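You operate a simulated robot arm through the tools that you are given. There is no shell and no other tool.

You are at the controls of a simulated robot arm. One attempt, no reset.

## Task
Move plug 9 to the black tray, scrub the steel block clean, then stand the card's seal size on it.
Fine: use the green scrubber and put it back. Set down upright: what you pick out, green scrubber. What is to be rubbed or washed off counts as gone when no trace of it is left.

Only the result counts: the job must be done as asked and must still hold three seconds after the hand-in. Knocking over, shifting, dropping, spilling or breaking anything else fails it. A push-on lid holds only when it is set on centred and level and pressed home; a screw cap is set on level and turned clockwise until tight.

## Robot
A 6-joint arm with a two-finger parallel gripper, fixed in place. Base frame: the origin is on the floor under the middle of its stand, x ahead of it, y to its left, z up; the work surface is at about z = 0.9. Lengths are in m, angles in rad, forces in N, time in s.
With the tool pointing down near the work surface it reaches from about 0.24 to 0.64 m from the base axis. Its first joint turns from -1.152 to 1.152 rad. Payload 2.7 kg.
Tool frame: the origin (TCP) lies between the finger pads and is the grasp point; the fingertips stand 0.023 m ahead of it; z points along the fingers, y is the line along which they close. Largest opening 0.094 m; finger width 0.038, thickness 0.01; the body of the gripper, 0.054 by 0.096 m, starts 0.039 m behind the TCP.
Orientation is that of the tool frame in the base frame, as a unit quaternion [w, x, y, z]. With the fingers straight down and closing along the base's y, the tool's x points along the base's -x, its y along +y and its z along -z.

## Interface
- The arm moves only by the tool nudge_tool. Its argument "moves" is a list of rows, each a list of 7 numbers: the opening, from 0 (shut) to 1 (fully open), then the shift along the tool's x, y, z in units of 250 mm (1.0 is 250 mm), then the turn, a rotation vector about the tool's x, y, z in units of 45 degrees (1.0 is 45 degrees). In form: [[grip, dx, dy, dz, ax, ay, az], ...]. A call has 1 to 20 rows; each row is the pose to reach, as a shift and turn from the pose commanded when the call began, along the tool's axes at that moment. A call with a number of a shift or a turn outside -1 to 1 is refused whole. Each row takes 0.2 s and may step no farther than 0.05 m and 0.15 rad from the row before; otherwise, or with a gripper value out of range, the whole call is refused. Where a pose cannot be reached the arm comes as near as it can. A force on the tool above 40 N (or 10 N above the force at the start of the call, whichever is more), or a blocked arm, ends the call early, and 0.2 s more pass. Each finger travels about 0.045 m/s and halts on what it meets, pressing with about 38 N; the grip force reading is that of the motor and also rises with nothing between the fingers. The clock runs only during rows and for 0.2 s after the last one: add rows that repeat a pose to give the fingers time. The reply holds the time, the measured pose of the TCP, the force on the tool along the base axes, the opening and the grip force, in the units named above and with some noise, with the torque about the TCP (base axes, N m) and any sound that the robot's microphone picked up.
- Cameras (640 x 400 px; columns grow to the right, rows downward): "scene" is fixed at [0.0949, -0.4615, 1.4016]; the picture's right is [0.46, -0.89, 0.00], its down [-0.53, -0.28, -0.80] and it looks along [0.71, 0.37, -0.60] (base axes); focal length 374 px, centre (320, 200). "wrist" rides on the gripper at [0.086, 0.016, -0.074] in the tool frame; the picture's right is [-0.18, 0.98, 0.00], its down [-0.58, -0.11, -0.81] and it looks along [-0.79, -0.15, 0.59] (tool axes); focal length 243 px, centre (320, 200). There is no depth. A picture from a camera that has moved, and an enlarged one, comes with that camera's place and axes in the base frame and with its lens.
- snapshot(camera): a new picture of that camera. No time passes.
- zoom(camera, box): a new picture of the part [left, top, right, bottom] of that camera's present view, enlarged. No time passes.
- job_done(): hands the job in; it is judged then, once.

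Places have to be worked out from the pictures, the camera data and where the tool is seen. Open the gripper and draw the arm clear of the work before you hand the job in, unless the task says otherwise.

The tools are called after "Request:" as name(argument=value, ...) on one line, values as JSON. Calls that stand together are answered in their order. nudge_tool: Moves the arm, as the interface text tells. Its arguments: {"type":"object","properties":{"moves":{"type":"array","items":{"type":"array","items":{"type":"number"}}}},"required":["moves"]} The other tools are called the same way: snapshot (camera) takes a picture; zoom (camera, box) takes an enlarged picture of a part of a camera's view; job_done () hands the job in.

At the start:

```text
time_s: 0.0
ee_pos: [0.3908, -0.2397, 1.1638]
ee_rot: [0.0, 0.001, 1.0, 0.0]
ft_force: [-0.5, -0.6, -0.8]
ft_torque: [0.0, 0.0, 0.01]
gripper_width: 0.094
grasp_force: 0.1
```

scene: 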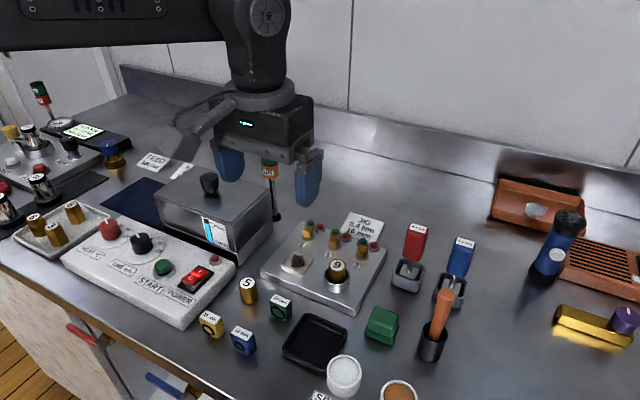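
wrist: 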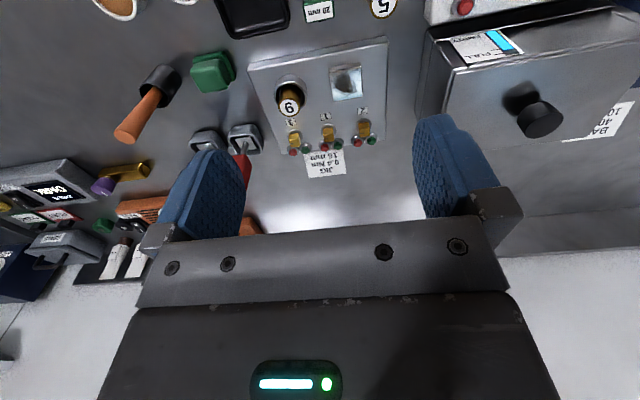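

The scene shows a jig with plug 9, a black tray, a green scrubber, coloured seals and several cards. I'll zoom in to read the labels before moving anything.

Request:
zoom(camera="scene", box=[240, 200, 400, 300])

Request:
zoom(camera="scene", box=[180, 270, 340, 370])

Request:
zoom(camera="scene", box=[300, 300, 460, 400])

Request:
zoom(camera="scene", box=[380, 210, 540, 310])

Request:
zoom(camera="scene", box=[0, 70, 160, 170])

Request:
zoom(camera="scene", box=[0, 160, 240, 310])

Request:
zoom(camera="scene", box=[480, 160, 640, 360])

Request:
zoom(camera="wrist", box=[220, 0, 420, 180])

```text
4.00 times, centred on (320, 250) of scene
camera zoom: at [0.0949, -0.4615, 1.4016], right [0.46, -0.89, 0.0], down [-0.53, -0.28, -0.8], along [0.71, 0.37, -0.6], focal length 1495 px, centre (320, 0)
```

zoom: 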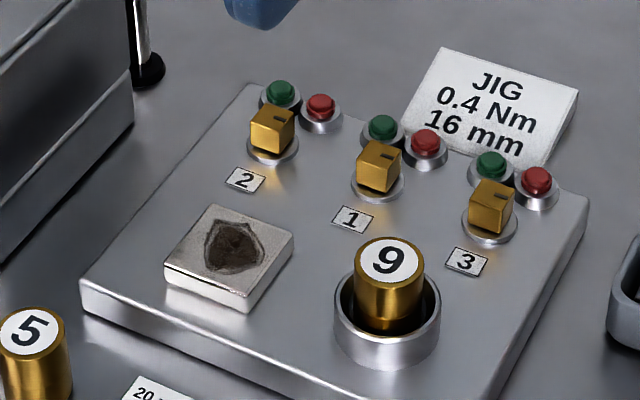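

```text
4.00 times, centred on (260, 320) of scene
camera zoom: at [0.0949, -0.4615, 1.4016], right [0.46, -0.89, 0.0], down [-0.53, -0.28, -0.8], along [0.71, 0.37, -0.6], focal length 1495 px, centre (560, -280)
```

zoom: 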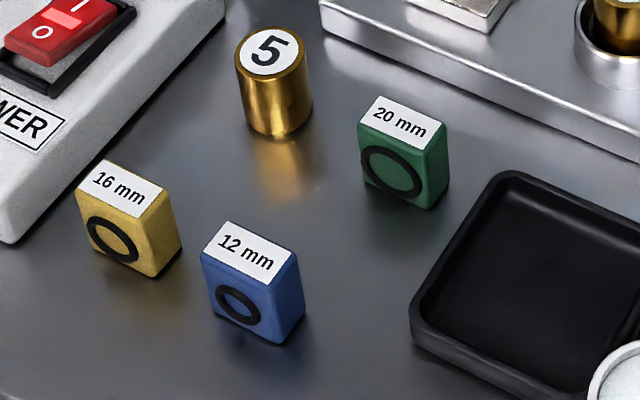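

```text
4.00 times, centred on (380, 350) of scene
camera zoom: at [0.0949, -0.4615, 1.4016], right [0.46, -0.89, 0.0], down [-0.53, -0.28, -0.8], along [0.71, 0.37, -0.6], focal length 1495 px, centre (80, -400)
```

zoom: 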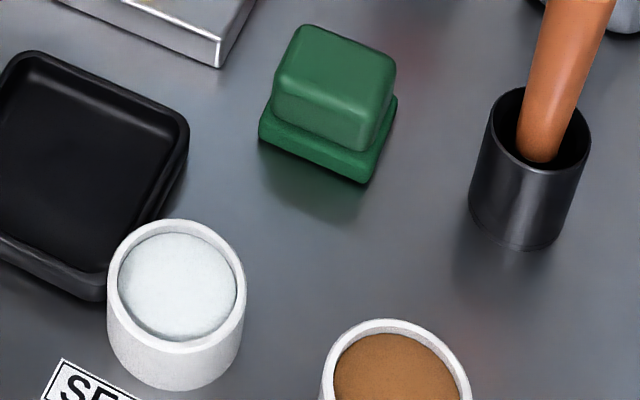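

```text
4.00 times, centred on (460, 260) of scene
camera zoom: at [0.0949, -0.4615, 1.4016], right [0.46, -0.89, 0.0], down [-0.53, -0.28, -0.8], along [0.71, 0.37, -0.6], focal length 1495 px, centre (-240, -40)
```

zoom: 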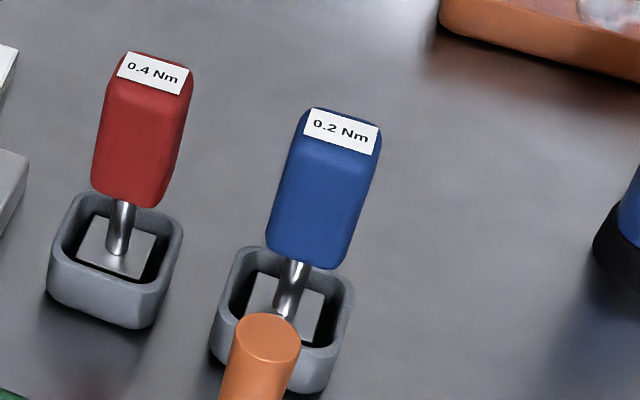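

```text
4.00 times, centred on (80, 120) of scene
camera zoom: at [0.0949, -0.4615, 1.4016], right [0.46, -0.89, 0.0], down [-0.53, -0.28, -0.8], along [0.71, 0.37, -0.6], focal length 1495 px, centre (1280, 520)
```

zoom: 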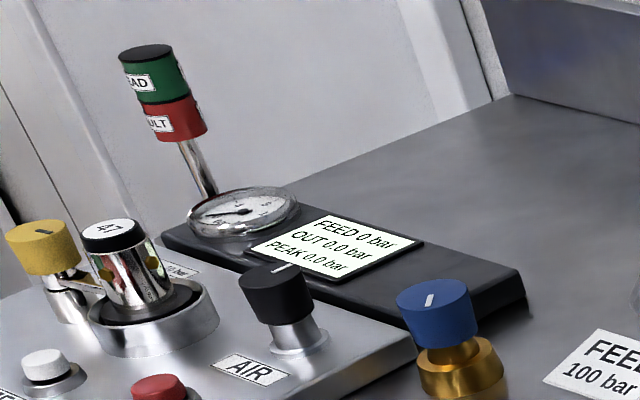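

```text
2.67 times, centred on (120, 235) of scene
camera zoom: at [0.0949, -0.4615, 1.4016], right [0.46, -0.89, 0.0], down [-0.53, -0.28, -0.8], along [0.71, 0.37, -0.6], focal length 997 px, centre (853, 107)
```

zoom: 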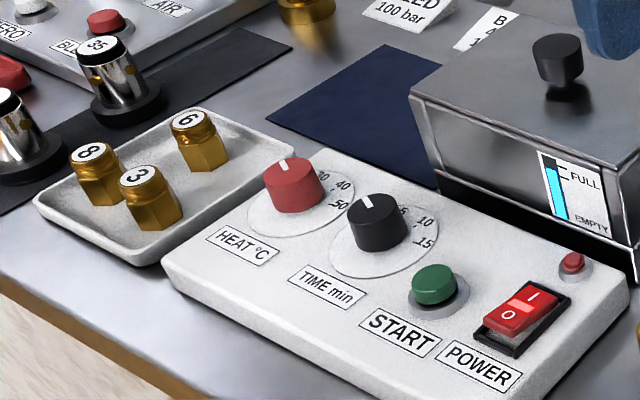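

```text
2.00 times, centred on (560, 260) of scene
camera zoom: at [0.0949, -0.4615, 1.4016], right [0.46, -0.89, 0.0], down [-0.53, -0.28, -0.8], along [0.71, 0.37, -0.6], focal length 748 px, centre (-160, 80)
```

zoom: 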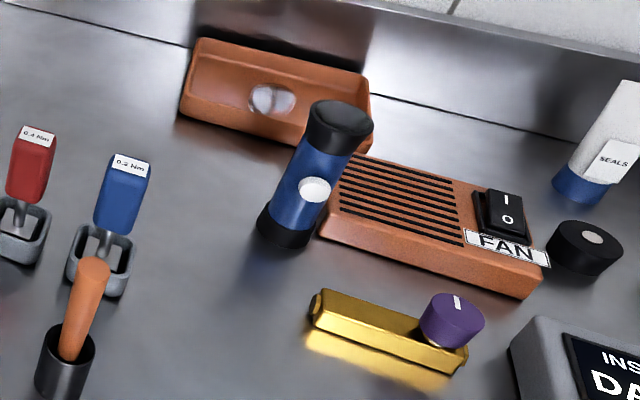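

```text
2.22 times, centred on (320, 90) of wrist
camera zoom: at [0.3049, -0.2228, 1.2377], right [0.18, 0.98, 0.0], down [0.58, -0.11, 0.81], along [0.79, -0.15, -0.59], focal length 539 px, centre (320, 444)
```

zoom: 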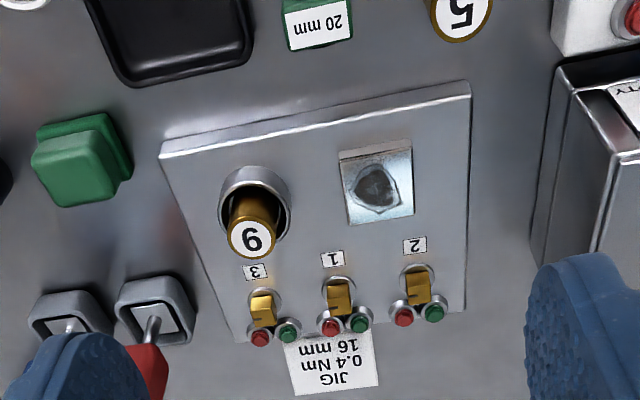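

The card reads "JIG 0.4 Nm 16 mm", so the seal is the yellow 16 mm block. 6 and 9 are easy to confuse, so I'll zoom in on the jig plug, the plugs in the left tray and the stain.

Request:
zoom(camera="scene", box=[320, 250, 360, 280])

Request:
zoom(camera="scene", box=[20, 195, 100, 245])

Request:
zoom(camera="scene", box=[275, 245, 325, 285])

Request:
zoom(camera="scene", box=[0, 130, 80, 230])

Request:
zoom(camera="scene", box=[280, 360, 440, 400])

Request:
zoom(camera="wrist", box=[0, 0, 260, 160])

```text
13.33 times, centred on (340, 265) of scene
camera zoom: at [0.0949, -0.4615, 1.4016], right [0.46, -0.89, 0.0], down [-0.53, -0.28, -0.8], along [0.71, 0.37, -0.6], focal length 4985 px, centre (53, -667)
```

zoom: 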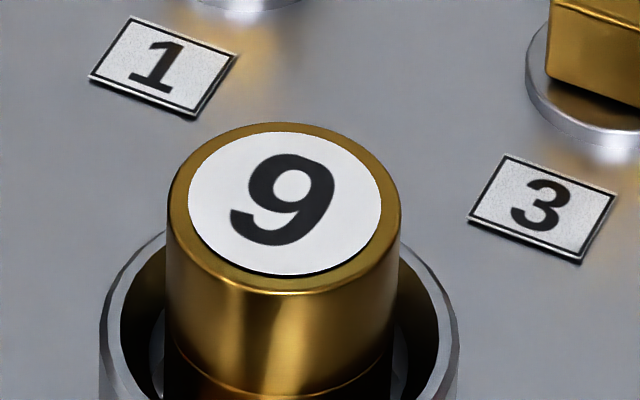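

```text
8.00 times, centred on (60, 220) of scene
camera zoom: at [0.0949, -0.4615, 1.4016], right [0.46, -0.89, 0.0], down [-0.53, -0.28, -0.8], along [0.71, 0.37, -0.6], focal length 2991 px, centre (2400, 40)
```

zoom: 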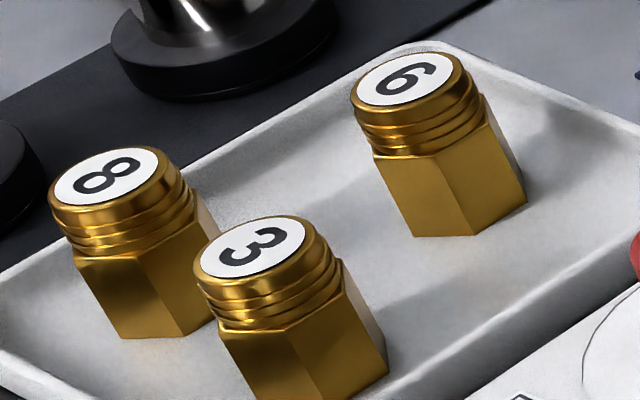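

```text
10.00 times, centred on (300, 265) of scene
camera zoom: at [0.0949, -0.4615, 1.4016], right [0.46, -0.89, 0.0], down [-0.53, -0.28, -0.8], along [0.71, 0.37, -0.6], focal length 3739 px, centre (520, -450)
```

zoom: 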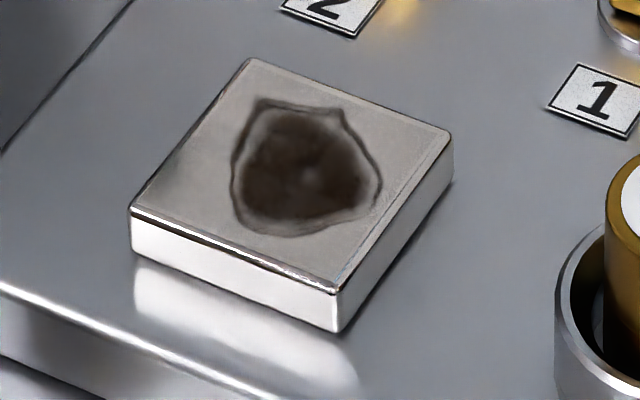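

```text
4.00 times, centred on (40, 180) of scene
camera zoom: at [0.0949, -0.4615, 1.4016], right [0.46, -0.89, 0.0], down [-0.53, -0.28, -0.8], along [0.71, 0.37, -0.6], focal length 1495 px, centre (1440, 280)
```

zoom: 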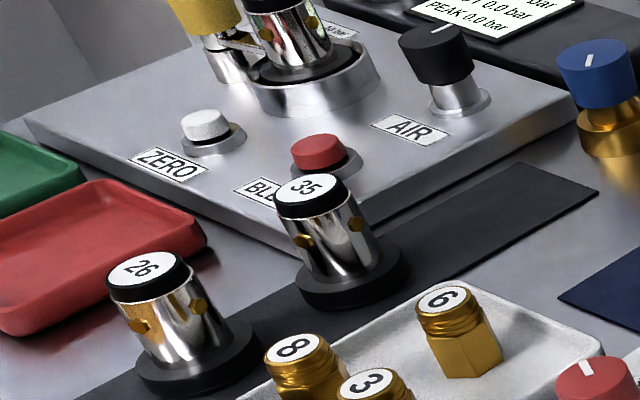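

```text
4.00 times, centred on (360, 380) of scene
camera zoom: at [0.0949, -0.4615, 1.4016], right [0.46, -0.89, 0.0], down [-0.53, -0.28, -0.8], along [0.71, 0.37, -0.6], focal length 1495 px, centre (160, -520)
```

zoom: 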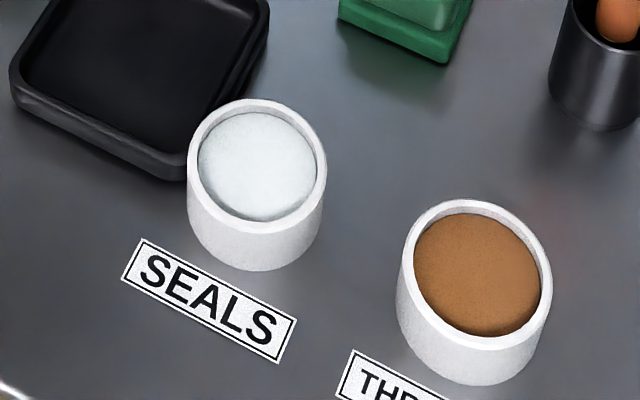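

```text
2.46 times, centred on (130, 80) of wrist
camera zoom: at [0.3049, -0.2228, 1.2377], right [0.18, 0.98, 0.0], down [0.58, -0.11, 0.81], along [0.79, -0.15, -0.59], focal length 597 px, centre (788, 495)
```

zoom: 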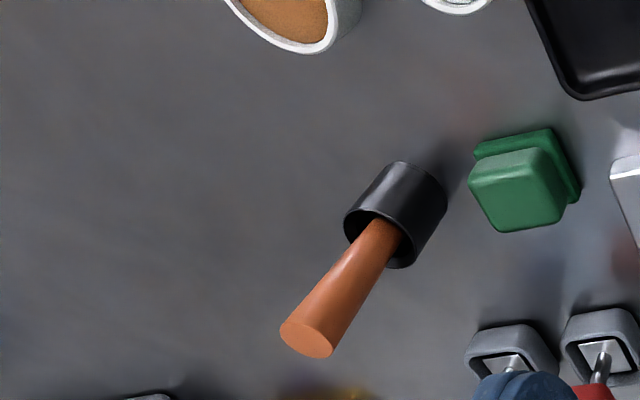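

The jig plug and plug 5 are smooth brass plugs with the same label orientation, so the jig plug is 9; the hex plug in the left tray is 6. From both views I place plug 9 near (0.474, -0.296) with its top at about z 0.962. I'll move above it for a closer look.

Request:
nudge_tool(moves=[[0.6, -0.08, -0.055, 0.1, 0, 0, 0], [0.6, -0.16, -0.11, 0.2, 0, 0, 0], [0.6, -0.25, -0.17, 0.3, 0, 0, 0], [0.6, -0.335, -0.227, 0.415, 0, 0, 0], [0.6, -0.335, -0.227, 0.415, 0, 0, 0]])

```text
time_s: 1.2
ee_pos: [0.4766, -0.2977, 1.0611]
ee_rot: [0.0, 0.0, 1.0, 0.0]
ft_force: [0.4, -0.5, 0.2]
ft_torque: [0.01, -0.02, 0.0]
gripper_width: 0.0564
grasp_force: 0.0
```

The arm is above the plug. I'll take pictures from both cameras.

Request:
snapshot(camera="wrist")

Request:
snapshot(camera="scene")

```text
taken
camera wrist: at [0.3891, -0.2804, 1.134], right [0.18, 0.98, 0.0], down [0.58, -0.11, 0.81], along [0.79, -0.15, -0.59], focal length 243 px, centre (320, 200)
```

wrist: 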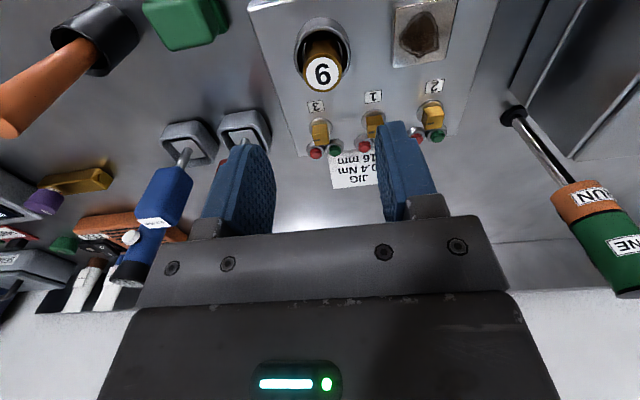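

```text
taken
```

scene: 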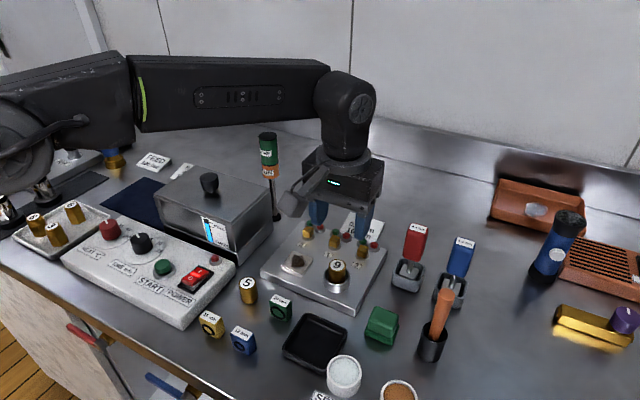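

The plug sits near (0.472, -0.295) by this view. I'll zoom in on it to get the centre and the height above the ring.

Request:
zoom(camera="wrist", box=[272, 10, 368, 100])

Request:
zoom(camera="scene", box=[312, 245, 368, 295])

```text
4.44 times, centred on (320, 55) of wrist
camera zoom: at [0.3891, -0.2804, 1.134], right [0.18, 0.98, 0.0], down [0.58, -0.11, 0.81], along [0.79, -0.15, -0.59], focal length 1078 px, centre (320, 844)
```

zoom: 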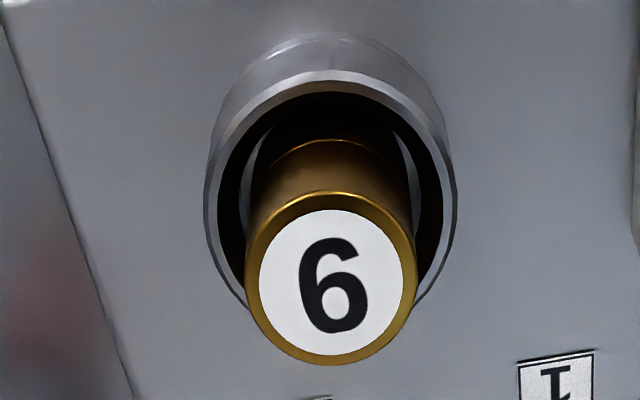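

```text
8.00 times, centred on (340, 270) of scene
camera zoom: at [0.0949, -0.4615, 1.4016], right [0.46, -0.89, 0.0], down [-0.53, -0.28, -0.8], along [0.71, 0.37, -0.6], focal length 2991 px, centre (160, -360)
```

zoom: 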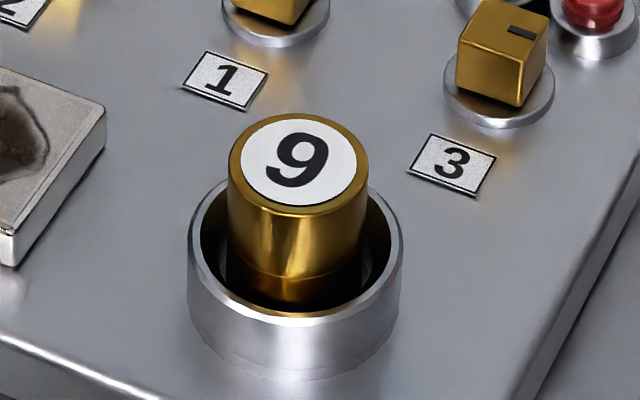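

The plug top is about 25 mm above the ring rim, so the tips can straddle it above the ring. I'll go down to TCP z 1.0 to check the alignment before gripping.

Request:
nudge_tool(moves=[[0.6, 0.004, 0.002, 0.12, 0, 0, 0], [0.6, 0.008, 0.004, 0.24, 0, 0, 0], [0.6, 0.008, 0.004, 0.24, 0, 0, 0]])

Request:
snapshot(camera="wrist")

Request:
zoom(camera="scene", box=[270, 190, 400, 300])

```text
time_s: 2.0
ee_pos: [0.4734, -0.295, 0.998]
ee_rot: [0.0, 0.001, 1.0, 0.001]
ft_force: [0.4, 0.2, 0.2]
ft_torque: [0.01, 0.0, -0.01]
gripper_width: 0.0564
grasp_force: 0.0
```

```text
taken
camera wrist: at [0.3866, -0.2788, 1.0737], right [0.18, 0.98, 0.0], down [0.58, -0.11, 0.81], along [0.79, -0.15, -0.59], focal length 243 px, centre (320, 200)
```

wrist: 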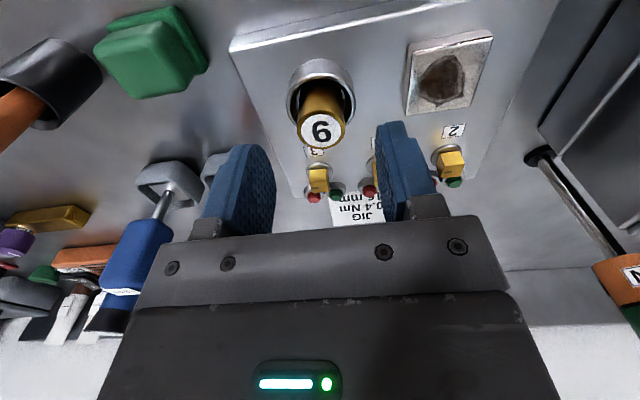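

```text
3.64 times, centred on (335, 245) of scene
camera zoom: at [0.0949, -0.4615, 1.4016], right [0.46, -0.89, 0.0], down [-0.53, -0.28, -0.8], along [0.71, 0.37, -0.6], focal length 1360 px, centre (266, 36)
```

zoom: 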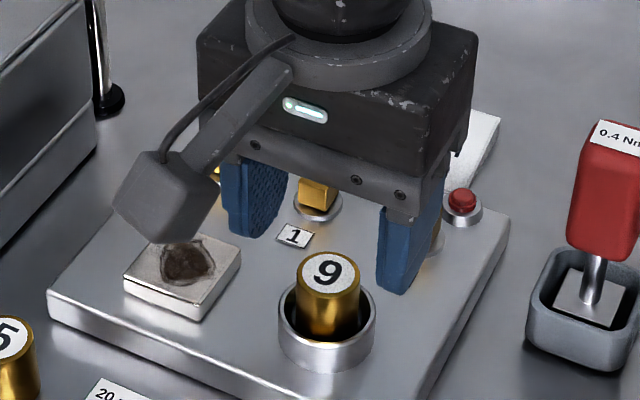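

The plug is centred between the fingers to within about 1 mm. I'll lower to z 0.967, with the tips about 8 mm above the ring, and close on the plug.

Request:
nudge_tool(moves=[[0.6, 0.004, 0.002, 0.066, 0, 0, 0], [0.6, 0.004, 0.002, 0.132, 0, 0, 0], [0.6, 0.004, 0.002, 0.132, 0, 0, 0], [0.0, 0.004, 0.002, 0.132, 0, 0, 0], [0.0, 0.004, 0.002, 0.132, 0, 0, 0], [0.0, 0.004, 0.002, 0.132, 0, 0, 0], [0.0, 0.004, 0.002, 0.132, 0, 0, 0]])

Request:
snapshot(camera="wrist")

Request:
zoom(camera="scene", box=[270, 190, 400, 300])

```text
time_s: 3.6
ee_pos: [0.4731, -0.2948, 0.9663]
ee_rot: [0.0, -0.001, 1.0, 0.0]
ft_force: [-0.4, 0.2, 0.1]
ft_torque: [-0.01, 0.01, 0.01]
gripper_width: 0.0266
grasp_force: 38.1
```

```text
taken
camera wrist: at [0.3857, -0.2786, 1.0406], right [0.18, 0.98, 0.0], down [0.58, -0.11, 0.81], along [0.79, -0.15, -0.59], focal length 243 px, centre (320, 200)
```

wrist: 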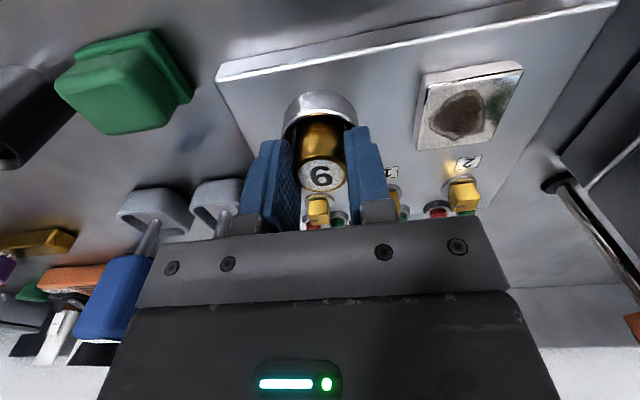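

```text
3.64 times, centred on (335, 245) of scene
camera zoom: at [0.0949, -0.4615, 1.4016], right [0.46, -0.89, 0.0], down [-0.53, -0.28, -0.8], along [0.71, 0.37, -0.6], focal length 1360 px, centre (266, 36)
```

zoom: 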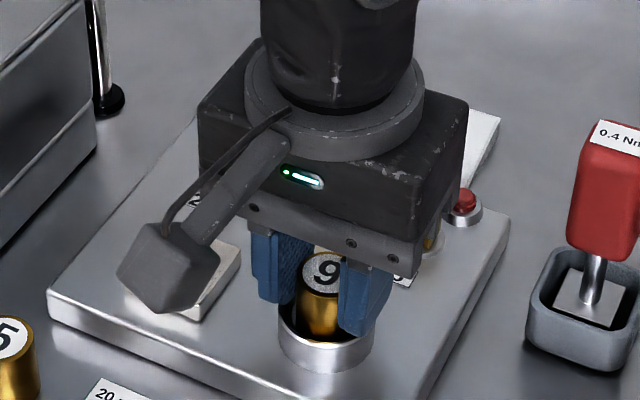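

The fingers closed on the plug at 26.6 mm with no side load. I'll lift straight up slowly and watch the force.

Request:
nudge_tool(moves=[[0.0, 0, 0, -0.02, 0, 0, 0], [0.0, 0, 0, -0.04, 0, 0, 0], [0.0, 0, 0, -0.08, 0, 0, 0], [0.0, 0, 0, -0.14, 0, 0, 0], [0.0, 0, 0, -0.24, 0, 0, 0], [0.0, 0, 0, -0.32, 0, 0, 0]])

Request:
snapshot(camera="wrist")

Request:
snapshot(camera="scene")

```text
time_s: 5.0
ee_pos: [0.4719, -0.2947, 1.0474]
ee_rot: [0.0, 0.0, 1.0, 0.0]
ft_force: [0.2, -0.2, -2.4]
ft_torque: [0.02, 0.01, 0.02]
gripper_width: 0.0267
grasp_force: 37.6
```

```text
taken
camera wrist: at [0.3856, -0.2782, 1.1213], right [0.18, 0.98, 0.0], down [0.58, -0.11, 0.81], along [0.79, -0.15, -0.59], focal length 243 px, centre (320, 200)
```

wrist: 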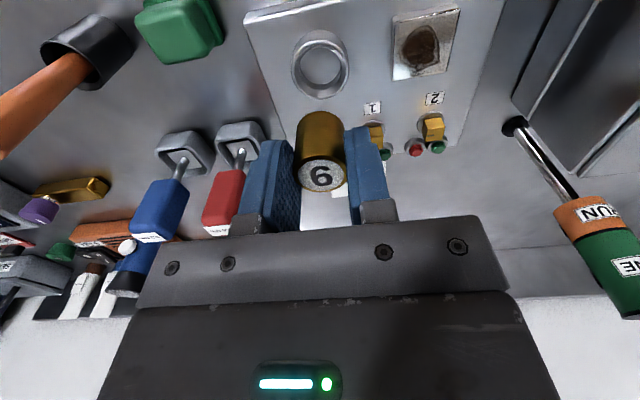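

```text
taken
```

scene: 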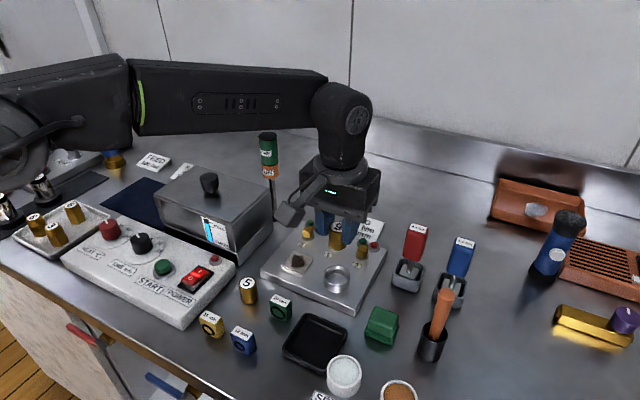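

The plug is out and held. I'll zoom in to measure its length below the fingers, and to look at the tray from this side.

Request:
zoom(camera="scene", box=[290, 180, 386, 260])

Request:
zoom(camera="scene", box=[270, 300, 366, 380])

Request:
zoom(camera="wrist", box=[240, 20, 480, 220])

Request:
zoom(camera="scene", box=[225, 265, 273, 305])

```text
5.00 times, centred on (338, 220) of scene
camera zoom: at [0.0949, -0.4615, 1.4016], right [0.46, -0.89, 0.0], down [-0.53, -0.28, -0.8], along [0.71, 0.37, -0.6], focal length 1869 px, centre (230, 100)
```

zoom: 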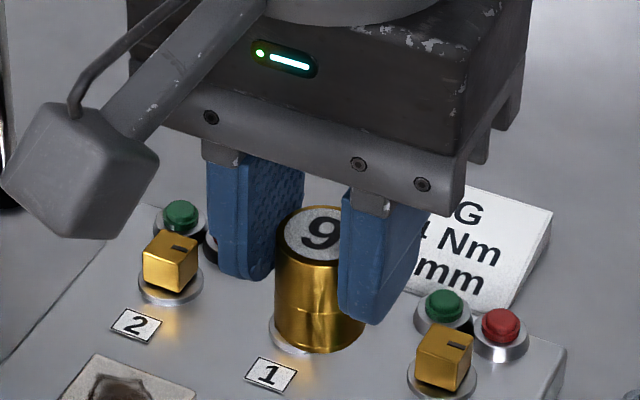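

```text
5.00 times, centred on (318, 340) of scene
camera zoom: at [0.0949, -0.4615, 1.4016], right [0.46, -0.89, 0.0], down [-0.53, -0.28, -0.8], along [0.71, 0.37, -0.6], focal length 1869 px, centre (330, -500)
```

zoom: 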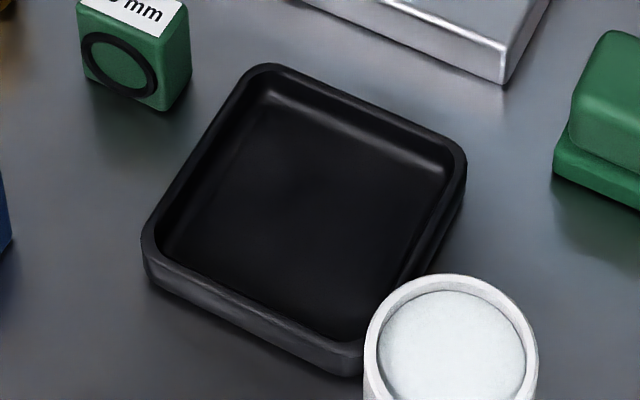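

```text
2.00 times, centred on (360, 120) of wrist
camera zoom: at [0.3856, -0.2782, 1.1213], right [0.18, 0.98, 0.0], down [0.58, -0.11, 0.81], along [0.79, -0.15, -0.59], focal length 485 px, centre (240, 360)
```

zoom: 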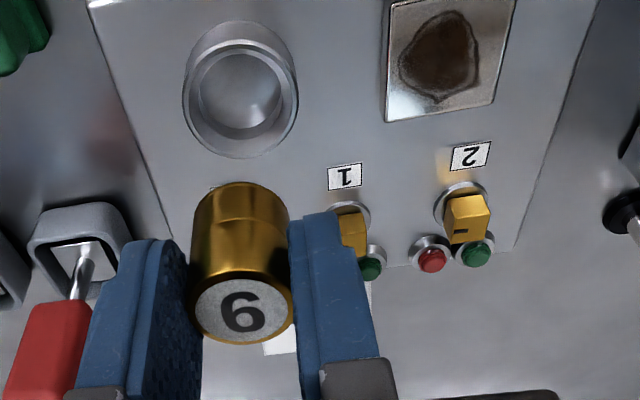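

```text
10.00 times, centred on (249, 285) of scene
camera zoom: at [0.0949, -0.4615, 1.4016], right [0.46, -0.89, 0.0], down [-0.53, -0.28, -0.8], along [0.71, 0.37, -0.6], focal length 3739 px, centre (1030, -650)
```

zoom: 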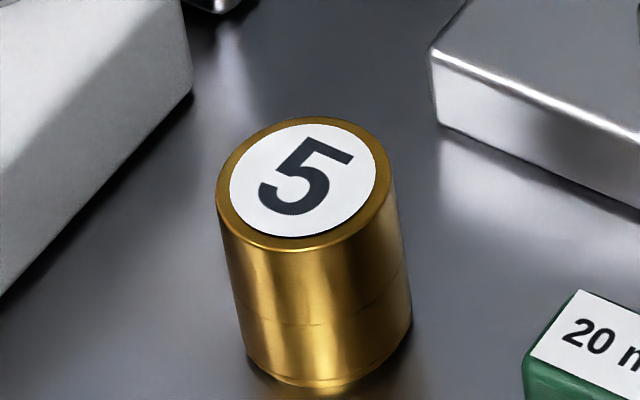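

The plug is about 36 mm tall, so its bottom is near TCP minus 40 mm. The tray is centred near (0.369, -0.312). I'll carry the plug over at height and drop to TCP z 0.96.

Request:
nudge_tool(moves=[[0.0, 0.135, -0.022, 0, 0, 0, 0], [0.0, 0.27, -0.045, 0, 0, 0, 0], [0.0, 0.4064, -0.067, 0, 0, 0, 0], [0.0, 0.4064, -0.067, 0.1, 0, 0, 0], [0.0, 0.4064, -0.067, 0.2, 0, 0, 0], [0.0, 0.4064, -0.067, 0.29, 0, 0, 0], [0.0, 0.4064, -0.067, 0.345, 0, 0, 0], [0.0, 0.4064, -0.067, 0.345, 0, 0, 0]])

Request:
snapshot(camera="wrist")

Request:
zoom(camera="scene", box=[238, 270, 398, 370])

```text
time_s: 6.8
ee_pos: [0.371, -0.3112, 0.9595]
ee_rot: [0.0, 0.0, 1.0, -0.001]
ft_force: [-0.4, 0.7, -2.0]
ft_torque: [0.01, -0.02, -0.01]
gripper_width: 0.0268
grasp_force: 38.5
```

```text
taken
camera wrist: at [0.2842, -0.2943, 1.0342], right [0.18, 0.98, 0.0], down [0.58, -0.11, 0.81], along [0.79, -0.15, -0.59], focal length 243 px, centre (320, 200)
```

wrist: 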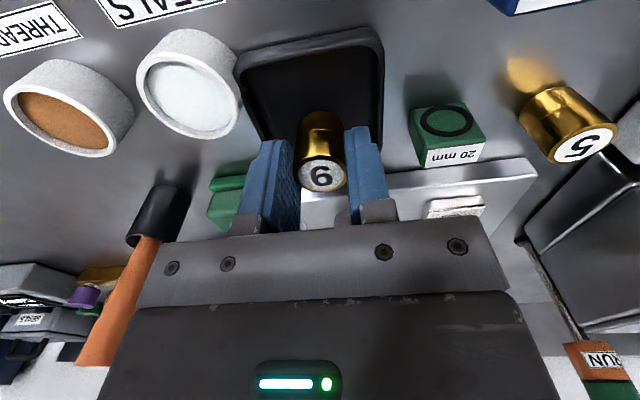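

```text
4.00 times, centred on (318, 320) of scene
camera zoom: at [0.0949, -0.4615, 1.4016], right [0.46, -0.89, 0.0], down [-0.53, -0.28, -0.8], along [0.71, 0.37, -0.6], focal length 1495 px, centre (328, -280)
```

zoom: 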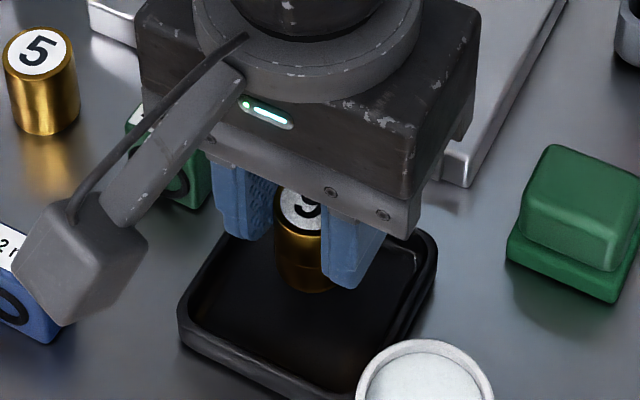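

The plug is well inside the tray outline. I'll lower slowly, then check the force.

Request:
nudge_tool(moves=[[0.0, 0, 0, 0.012, 0, 0, 0], [0.0, 0, 0, 0.024, 0, 0, 0], [0.0, 0, 0, 0.036, 0, 0, 0], [0.0, 0, 0, 0.044, 0, 0, 0], [0.0, 0, 0, 0.044, 0, 0, 0]])

Request:
zoom(camera="scene", box=[238, 270, 398, 370])

```text
time_s: 8.0
ee_pos: [0.3712, -0.3122, 0.9491]
ee_rot: [0.001, 0.0, 1.0, 0.0]
ft_force: [-0.4, 0.0, -0.9]
ft_torque: [-0.02, -0.01, 0.0]
gripper_width: 0.0265
grasp_force: 37.7
```

```text
4.00 times, centred on (318, 320) of scene
camera zoom: at [0.0949, -0.4615, 1.4016], right [0.46, -0.89, 0.0], down [-0.53, -0.28, -0.8], along [0.71, 0.37, -0.6], focal length 1495 px, centre (328, -280)
```

zoom: 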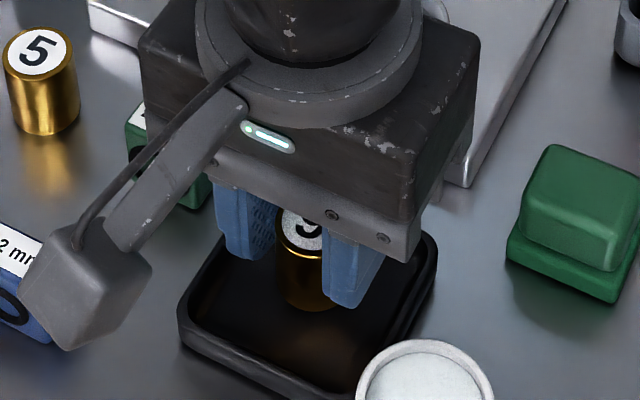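

No contact yet; the force still shows only the plug's weight. I'll continue in 1 mm steps.

Request:
nudge_tool(moves=[[0.0, 0, 0, 0.004, 0, 0, 0], [0.0, 0, 0, 0.008, 0, 0, 0], [0.0, 0, 0, 0.012, 0, 0, 0], [0.0, 0, 0, 0.012, 0, 0, 0]])

```text
time_s: 9.0
ee_pos: [0.3704, -0.3119, 0.9468]
ee_rot: [0.001, 0.0, 1.0, -0.001]
ft_force: [-3.0, 0.4, 9.5]
ft_torque: [0.12, 0.1, 0.0]
gripper_width: 0.0267
grasp_force: 37.8
```

The plug has touched the tray floor (about 9.5 N). I'll ease off slightly, open the fingers to about 42 mm, then rise straight up.

Request:
nudge_tool(moves=[[0.0, 0, 0, -0.003, 0, 0, 0], [0.45, 0, 0, -0.003, 0, 0, 0], [0.45, 0, 0, -0.003, 0, 0, 0], [0.45, 0, 0, -0.003, 0, 0, 0], [0.45, 0, 0, -0.05, 0, 0, 0], [0.45, 0, 0, -0.15, 0, 0, 0], [0.45, 0, 0, -0.3, 0, 0, 0], [0.45, 0, 0, -0.45, 0, 0, 0]])

Request:
snapshot(camera="scene")

Request:
snapshot(camera="wrist")

```text
time_s: 10.8
ee_pos: [0.3716, -0.313, 1.059]
ee_rot: [0.0, 0.0, 1.0, -0.001]
ft_force: [-0.1, 1.1, 0.4]
ft_torque: [0.01, 0.0, -0.02]
gripper_width: 0.0423
grasp_force: 0.0
```

```text
taken
```

scene: 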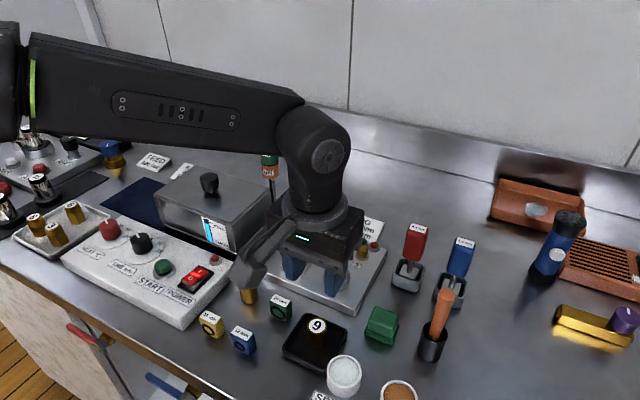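

```text
taken
camera wrist: at [0.2841, -0.2949, 1.1331], right [0.18, 0.98, 0.0], down [0.58, -0.11, 0.81], along [0.79, -0.15, -0.59], focal length 243 px, centre (320, 200)
```

wrist: 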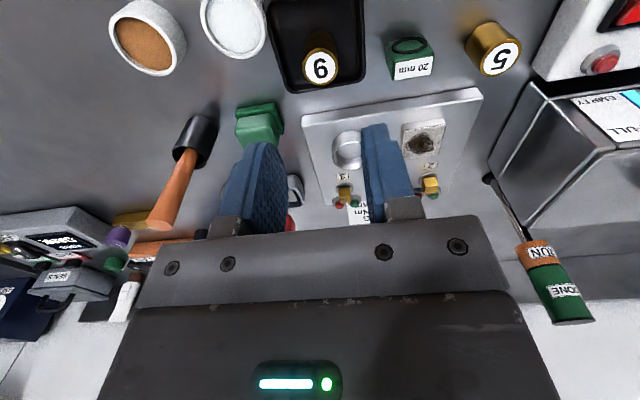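

Plug 9 is standing in the black tray. Next is the green scrubber, near (0.440, -0.391); I'll move above it and look.

Request:
nudge_tool(moves=[[0.45, -0.09, -0.105, 0, 0, 0, 0], [0.45, -0.185, -0.21, 0, 0, 0, 0], [0.45, -0.28, -0.32, 0, 0, 0, 0], [0.45, -0.28, -0.32, 0, 0, 0, 0]])

Request:
snapshot(camera="wrist")

Request:
zoom(camera="scene", box=[320, 270, 480, 370])

Request:
zoom(camera="scene", box=[280, 310, 360, 370])

```text
time_s: 11.8
ee_pos: [0.4407, -0.3916, 1.0584]
ee_rot: [-0.001, 0.0, 1.0, 0.0]
ft_force: [0.2, -0.2, -0.7]
ft_torque: [-0.02, 0.01, -0.01]
gripper_width: 0.0423
grasp_force: 0.0
```

```text
taken
camera wrist: at [0.3542, -0.375, 1.1323], right [0.18, 0.98, 0.0], down [0.58, -0.11, 0.81], along [0.79, -0.15, -0.59], focal length 243 px, centre (320, 200)
```

wrist: 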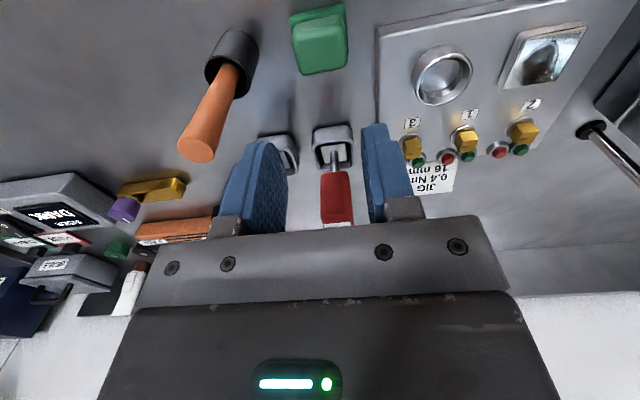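

```text
4.00 times, centred on (400, 320) of scene
camera zoom: at [0.0949, -0.4615, 1.4016], right [0.46, -0.89, 0.0], down [-0.53, -0.28, -0.8], along [0.71, 0.37, -0.6], focal length 1495 px, centre (0, -280)
```

zoom: 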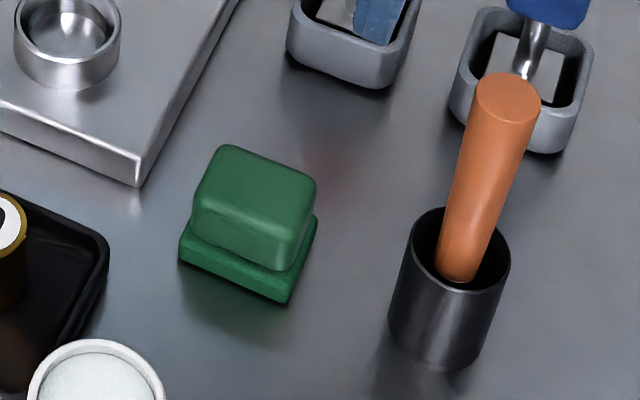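

```text
6.67 times, centred on (320, 340) of scene
camera zoom: at [0.0949, -0.4615, 1.4016], right [0.46, -0.89, 0.0], down [-0.53, -0.28, -0.8], along [0.71, 0.37, -0.6], focal length 2492 px, centre (320, -733)
```

zoom: 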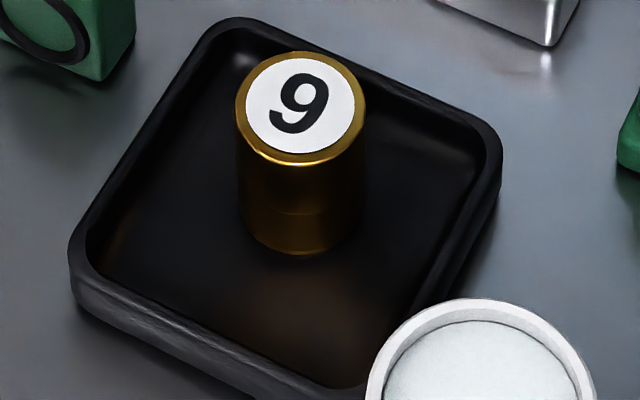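

Plug 9 is upright in the tray. I'll zoom in on the scrubber with the wrist camera to find its position and heading.

Request:
zoom(camera="wrist", box=[270, 0, 366, 80])

Request:
zoom(camera="scene", box=[358, 302, 406, 350])

```text
5.00 times, centred on (318, 40) of wrist
camera zoom: at [0.3542, -0.375, 1.1323], right [0.18, 0.98, 0.0], down [0.58, -0.11, 0.81], along [0.79, -0.15, -0.59], focal length 1213 px, centre (330, 1000)
```

zoom: 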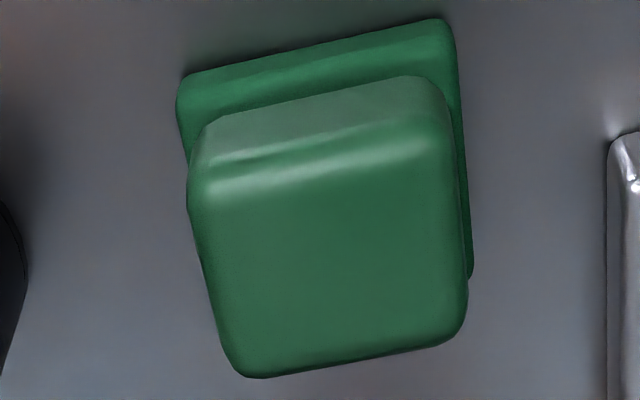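

```text
8.33 times, centred on (382, 326) of scene
camera zoom: at [0.0949, -0.4615, 1.4016], right [0.46, -0.89, 0.0], down [-0.53, -0.28, -0.8], along [0.71, 0.37, -0.6], focal length 3116 px, centre (-197, -850)
```

zoom: 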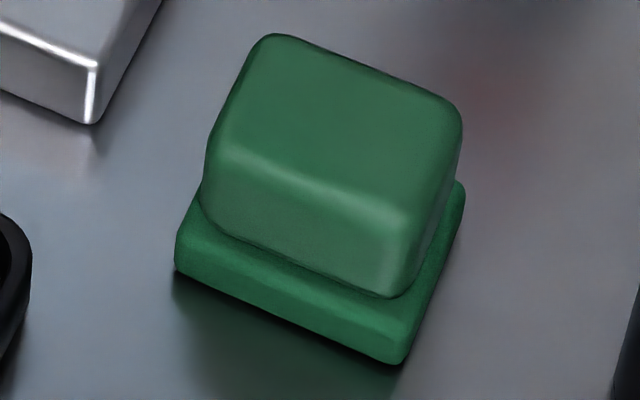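

The scrubber's pad is about 36 x 42 mm, centred near (0.4345, -0.390), with a handle about 36 mm wide in y and its top near z 0.935. I'll open to 56 mm and go down to z 0.98 to check alignment.

Request:
nudge_tool(moves=[[0.6, 0.023, 0.006, 0.05, 0, 0, 0], [0.6, 0.023, 0.006, 0.15, 0, 0, 0], [0.6, 0.023, 0.006, 0.24, 0, 0, 0], [0.6, 0.023, 0.006, 0.313, 0, 0, 0], [0.6, 0.023, 0.006, 0.313, 0, 0, 0]])

Request:
snapshot(camera="wrist")

Request:
zoom(camera="scene", box=[320, 250, 480, 350])

```text
time_s: 13.0
ee_pos: [0.4362, -0.3904, 0.9795]
ee_rot: [0.0, -0.001, 1.0, 0.0]
ft_force: [0.6, -0.5, 0.3]
ft_torque: [0.01, 0.0, 0.03]
gripper_width: 0.0565
grasp_force: 0.0
```

```text
taken
camera wrist: at [0.3486, -0.3737, 1.0548], right [0.18, 0.98, 0.0], down [0.58, -0.11, 0.81], along [0.79, -0.15, -0.59], focal length 243 px, centre (320, 200)
```

wrist: 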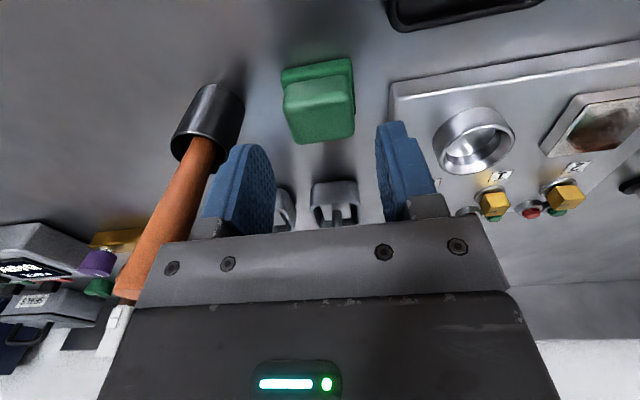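

```text
4.00 times, centred on (400, 300) of scene
camera zoom: at [0.0949, -0.4615, 1.4016], right [0.46, -0.89, 0.0], down [-0.53, -0.28, -0.8], along [0.71, 0.37, -0.6], focal length 1495 px, centre (0, -200)
```

zoom: 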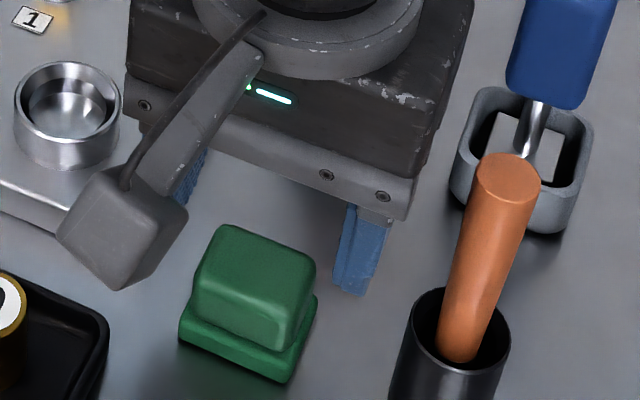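

I'll zoom in to refine the handle position before lowering.

Request:
zoom(camera="wrist", box=[256, 50, 384, 150])

Request:
zoom(camera="scene", box=[358, 262, 430, 352])

```text
4.00 times, centred on (320, 100) of wrist
camera zoom: at [0.3486, -0.3737, 1.0548], right [0.18, 0.98, 0.0], down [0.58, -0.11, 0.81], along [0.79, -0.15, -0.59], focal length 970 px, centre (320, 600)
```

zoom: 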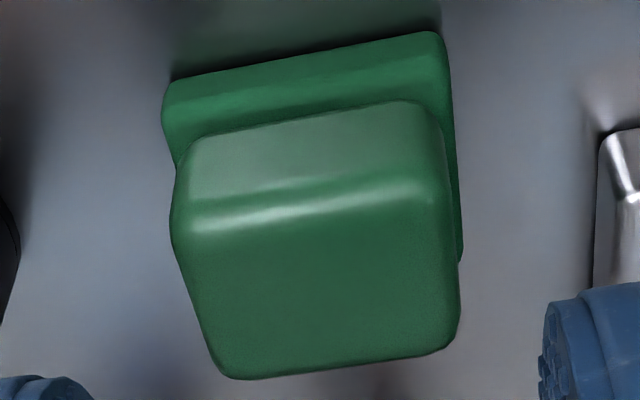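

```text
4.44 times, centred on (394, 307) of scene
camera zoom: at [0.0949, -0.4615, 1.4016], right [0.46, -0.89, 0.0], down [-0.53, -0.28, -0.8], along [0.71, 0.37, -0.6], focal length 1662 px, centre (-9, -276)
```

zoom: 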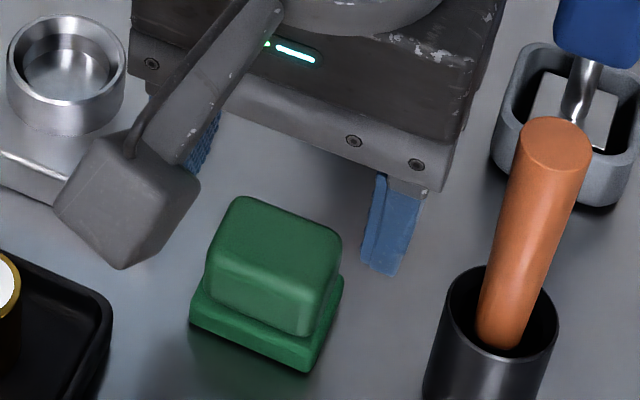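

The fingers are centred over the handle to within 1 mm. I'll lower to z 0.940, which keeps the tips above the pad's top edge, and close.

Request:
nudge_tool(moves=[[0.6, 0.002, 0.001, 0.08, 0, 0, 0], [0.6, 0.002, 0.001, 0.163, 0, 0, 0], [0.6, 0.002, 0.001, 0.163, 0, 0, 0], [0.0, 0.002, 0.001, 0.163, 0, 0, 0], [0.0, 0.002, 0.001, 0.163, 0, 0, 0], [0.0, 0.002, 0.001, 0.163, 0, 0, 0], [0.0, 0.002, 0.001, 0.163, 0, 0, 0]])

Request:
snapshot(camera="wrist")

Request:
zoom(camera="scene", box=[320, 260, 480, 360])

```text
time_s: 14.6
ee_pos: [0.4346, -0.3911, 0.9394]
ee_rot: [0.0, 0.001, 1.0, 0.0]
ft_force: [-0.1, 0.0, 0.8]
ft_torque: [0.03, 0.0, 0.01]
gripper_width: 0.0389
grasp_force: 38.3
```

```text
taken
camera wrist: at [0.3474, -0.3733, 1.0139], right [0.18, 0.98, 0.0], down [0.58, -0.11, 0.81], along [0.79, -0.15, -0.59], focal length 243 px, centre (320, 200)
```

wrist: 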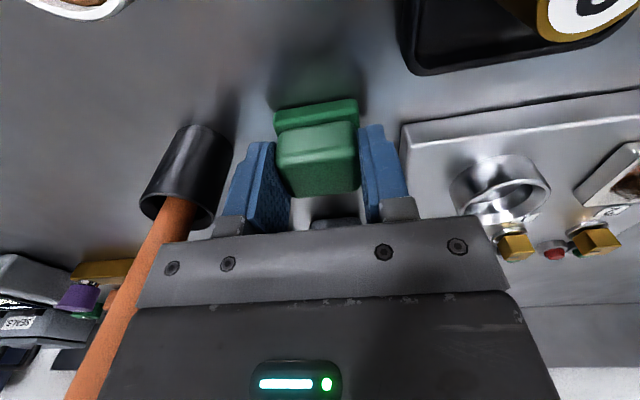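

```text
4.00 times, centred on (400, 310) of scene
camera zoom: at [0.0949, -0.4615, 1.4016], right [0.46, -0.89, 0.0], down [-0.53, -0.28, -0.8], along [0.71, 0.37, -0.6], focal length 1495 px, centre (0, -240)
```

zoom: 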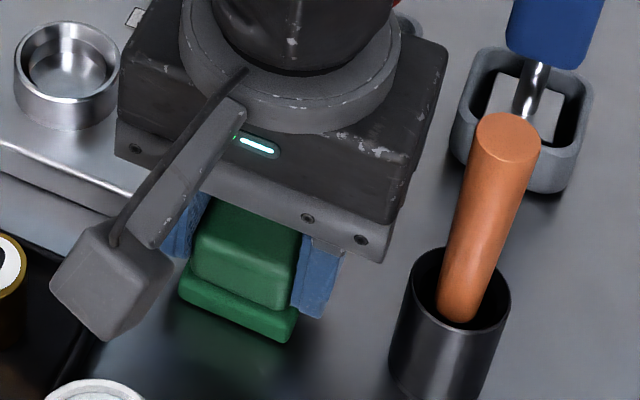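

The scrubber is gripped at 38.9 mm. I'll lift it straight up, then carry it over the jig to above the steel block.

Request:
nudge_tool(moves=[[0.0, 0, 0, -0.04, 0, 0, 0], [0.0, 0, 0, -0.16, 0, 0, 0], [0.0, 0, 0, -0.32, 0, 0, 0], [0.0, -0.04, 0.168, -0.32, 0, 0, 0], [0.0, -0.08, 0.336, -0.32, 0, 0, 0], [0.0, -0.12, 0.504, -0.32, 0, 0, 0], [0.0, -0.162, 0.672, -0.32, 0, 0, 0], [0.0, -0.162, 0.672, -0.32, 0, 0, 0]])

Request:
snapshot(camera="wrist")

Request:
zoom(camera="scene", box=[240, 190, 400, 290])

```text
time_s: 16.4
ee_pos: [0.4741, -0.2213, 1.0198]
ee_rot: [-0.001, 0.0, 1.0, 0.0]
ft_force: [-0.4, 0.3, 0.7]
ft_torque: [-0.02, 0.0, 0.0]
gripper_width: 0.0389
grasp_force: 38.0
```

```text
taken
camera wrist: at [0.3879, -0.2045, 1.094], right [0.18, 0.98, 0.0], down [0.58, -0.11, 0.81], along [0.79, -0.15, -0.59], focal length 243 px, centre (320, 200)
```

wrist: 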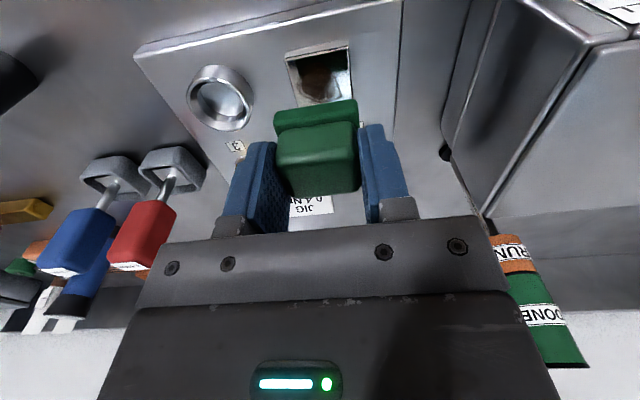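

```text
4.00 times, centred on (320, 240) of scene
camera zoom: at [0.095, -0.4615, 1.4016], right [0.46, -0.89, 0.0], down [-0.53, -0.28, -0.8], along [0.71, 0.37, -0.6], focal length 1495 px, centre (320, 40)
```

zoom: 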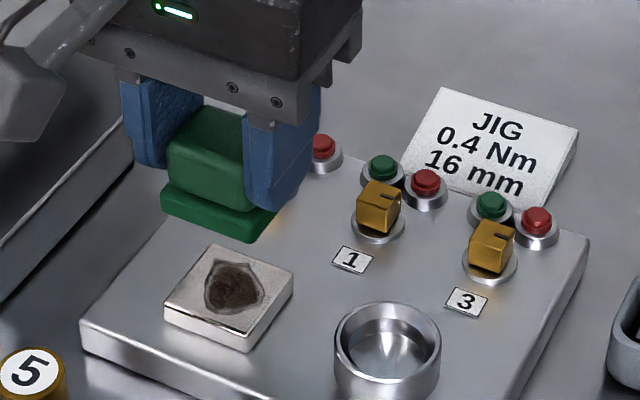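

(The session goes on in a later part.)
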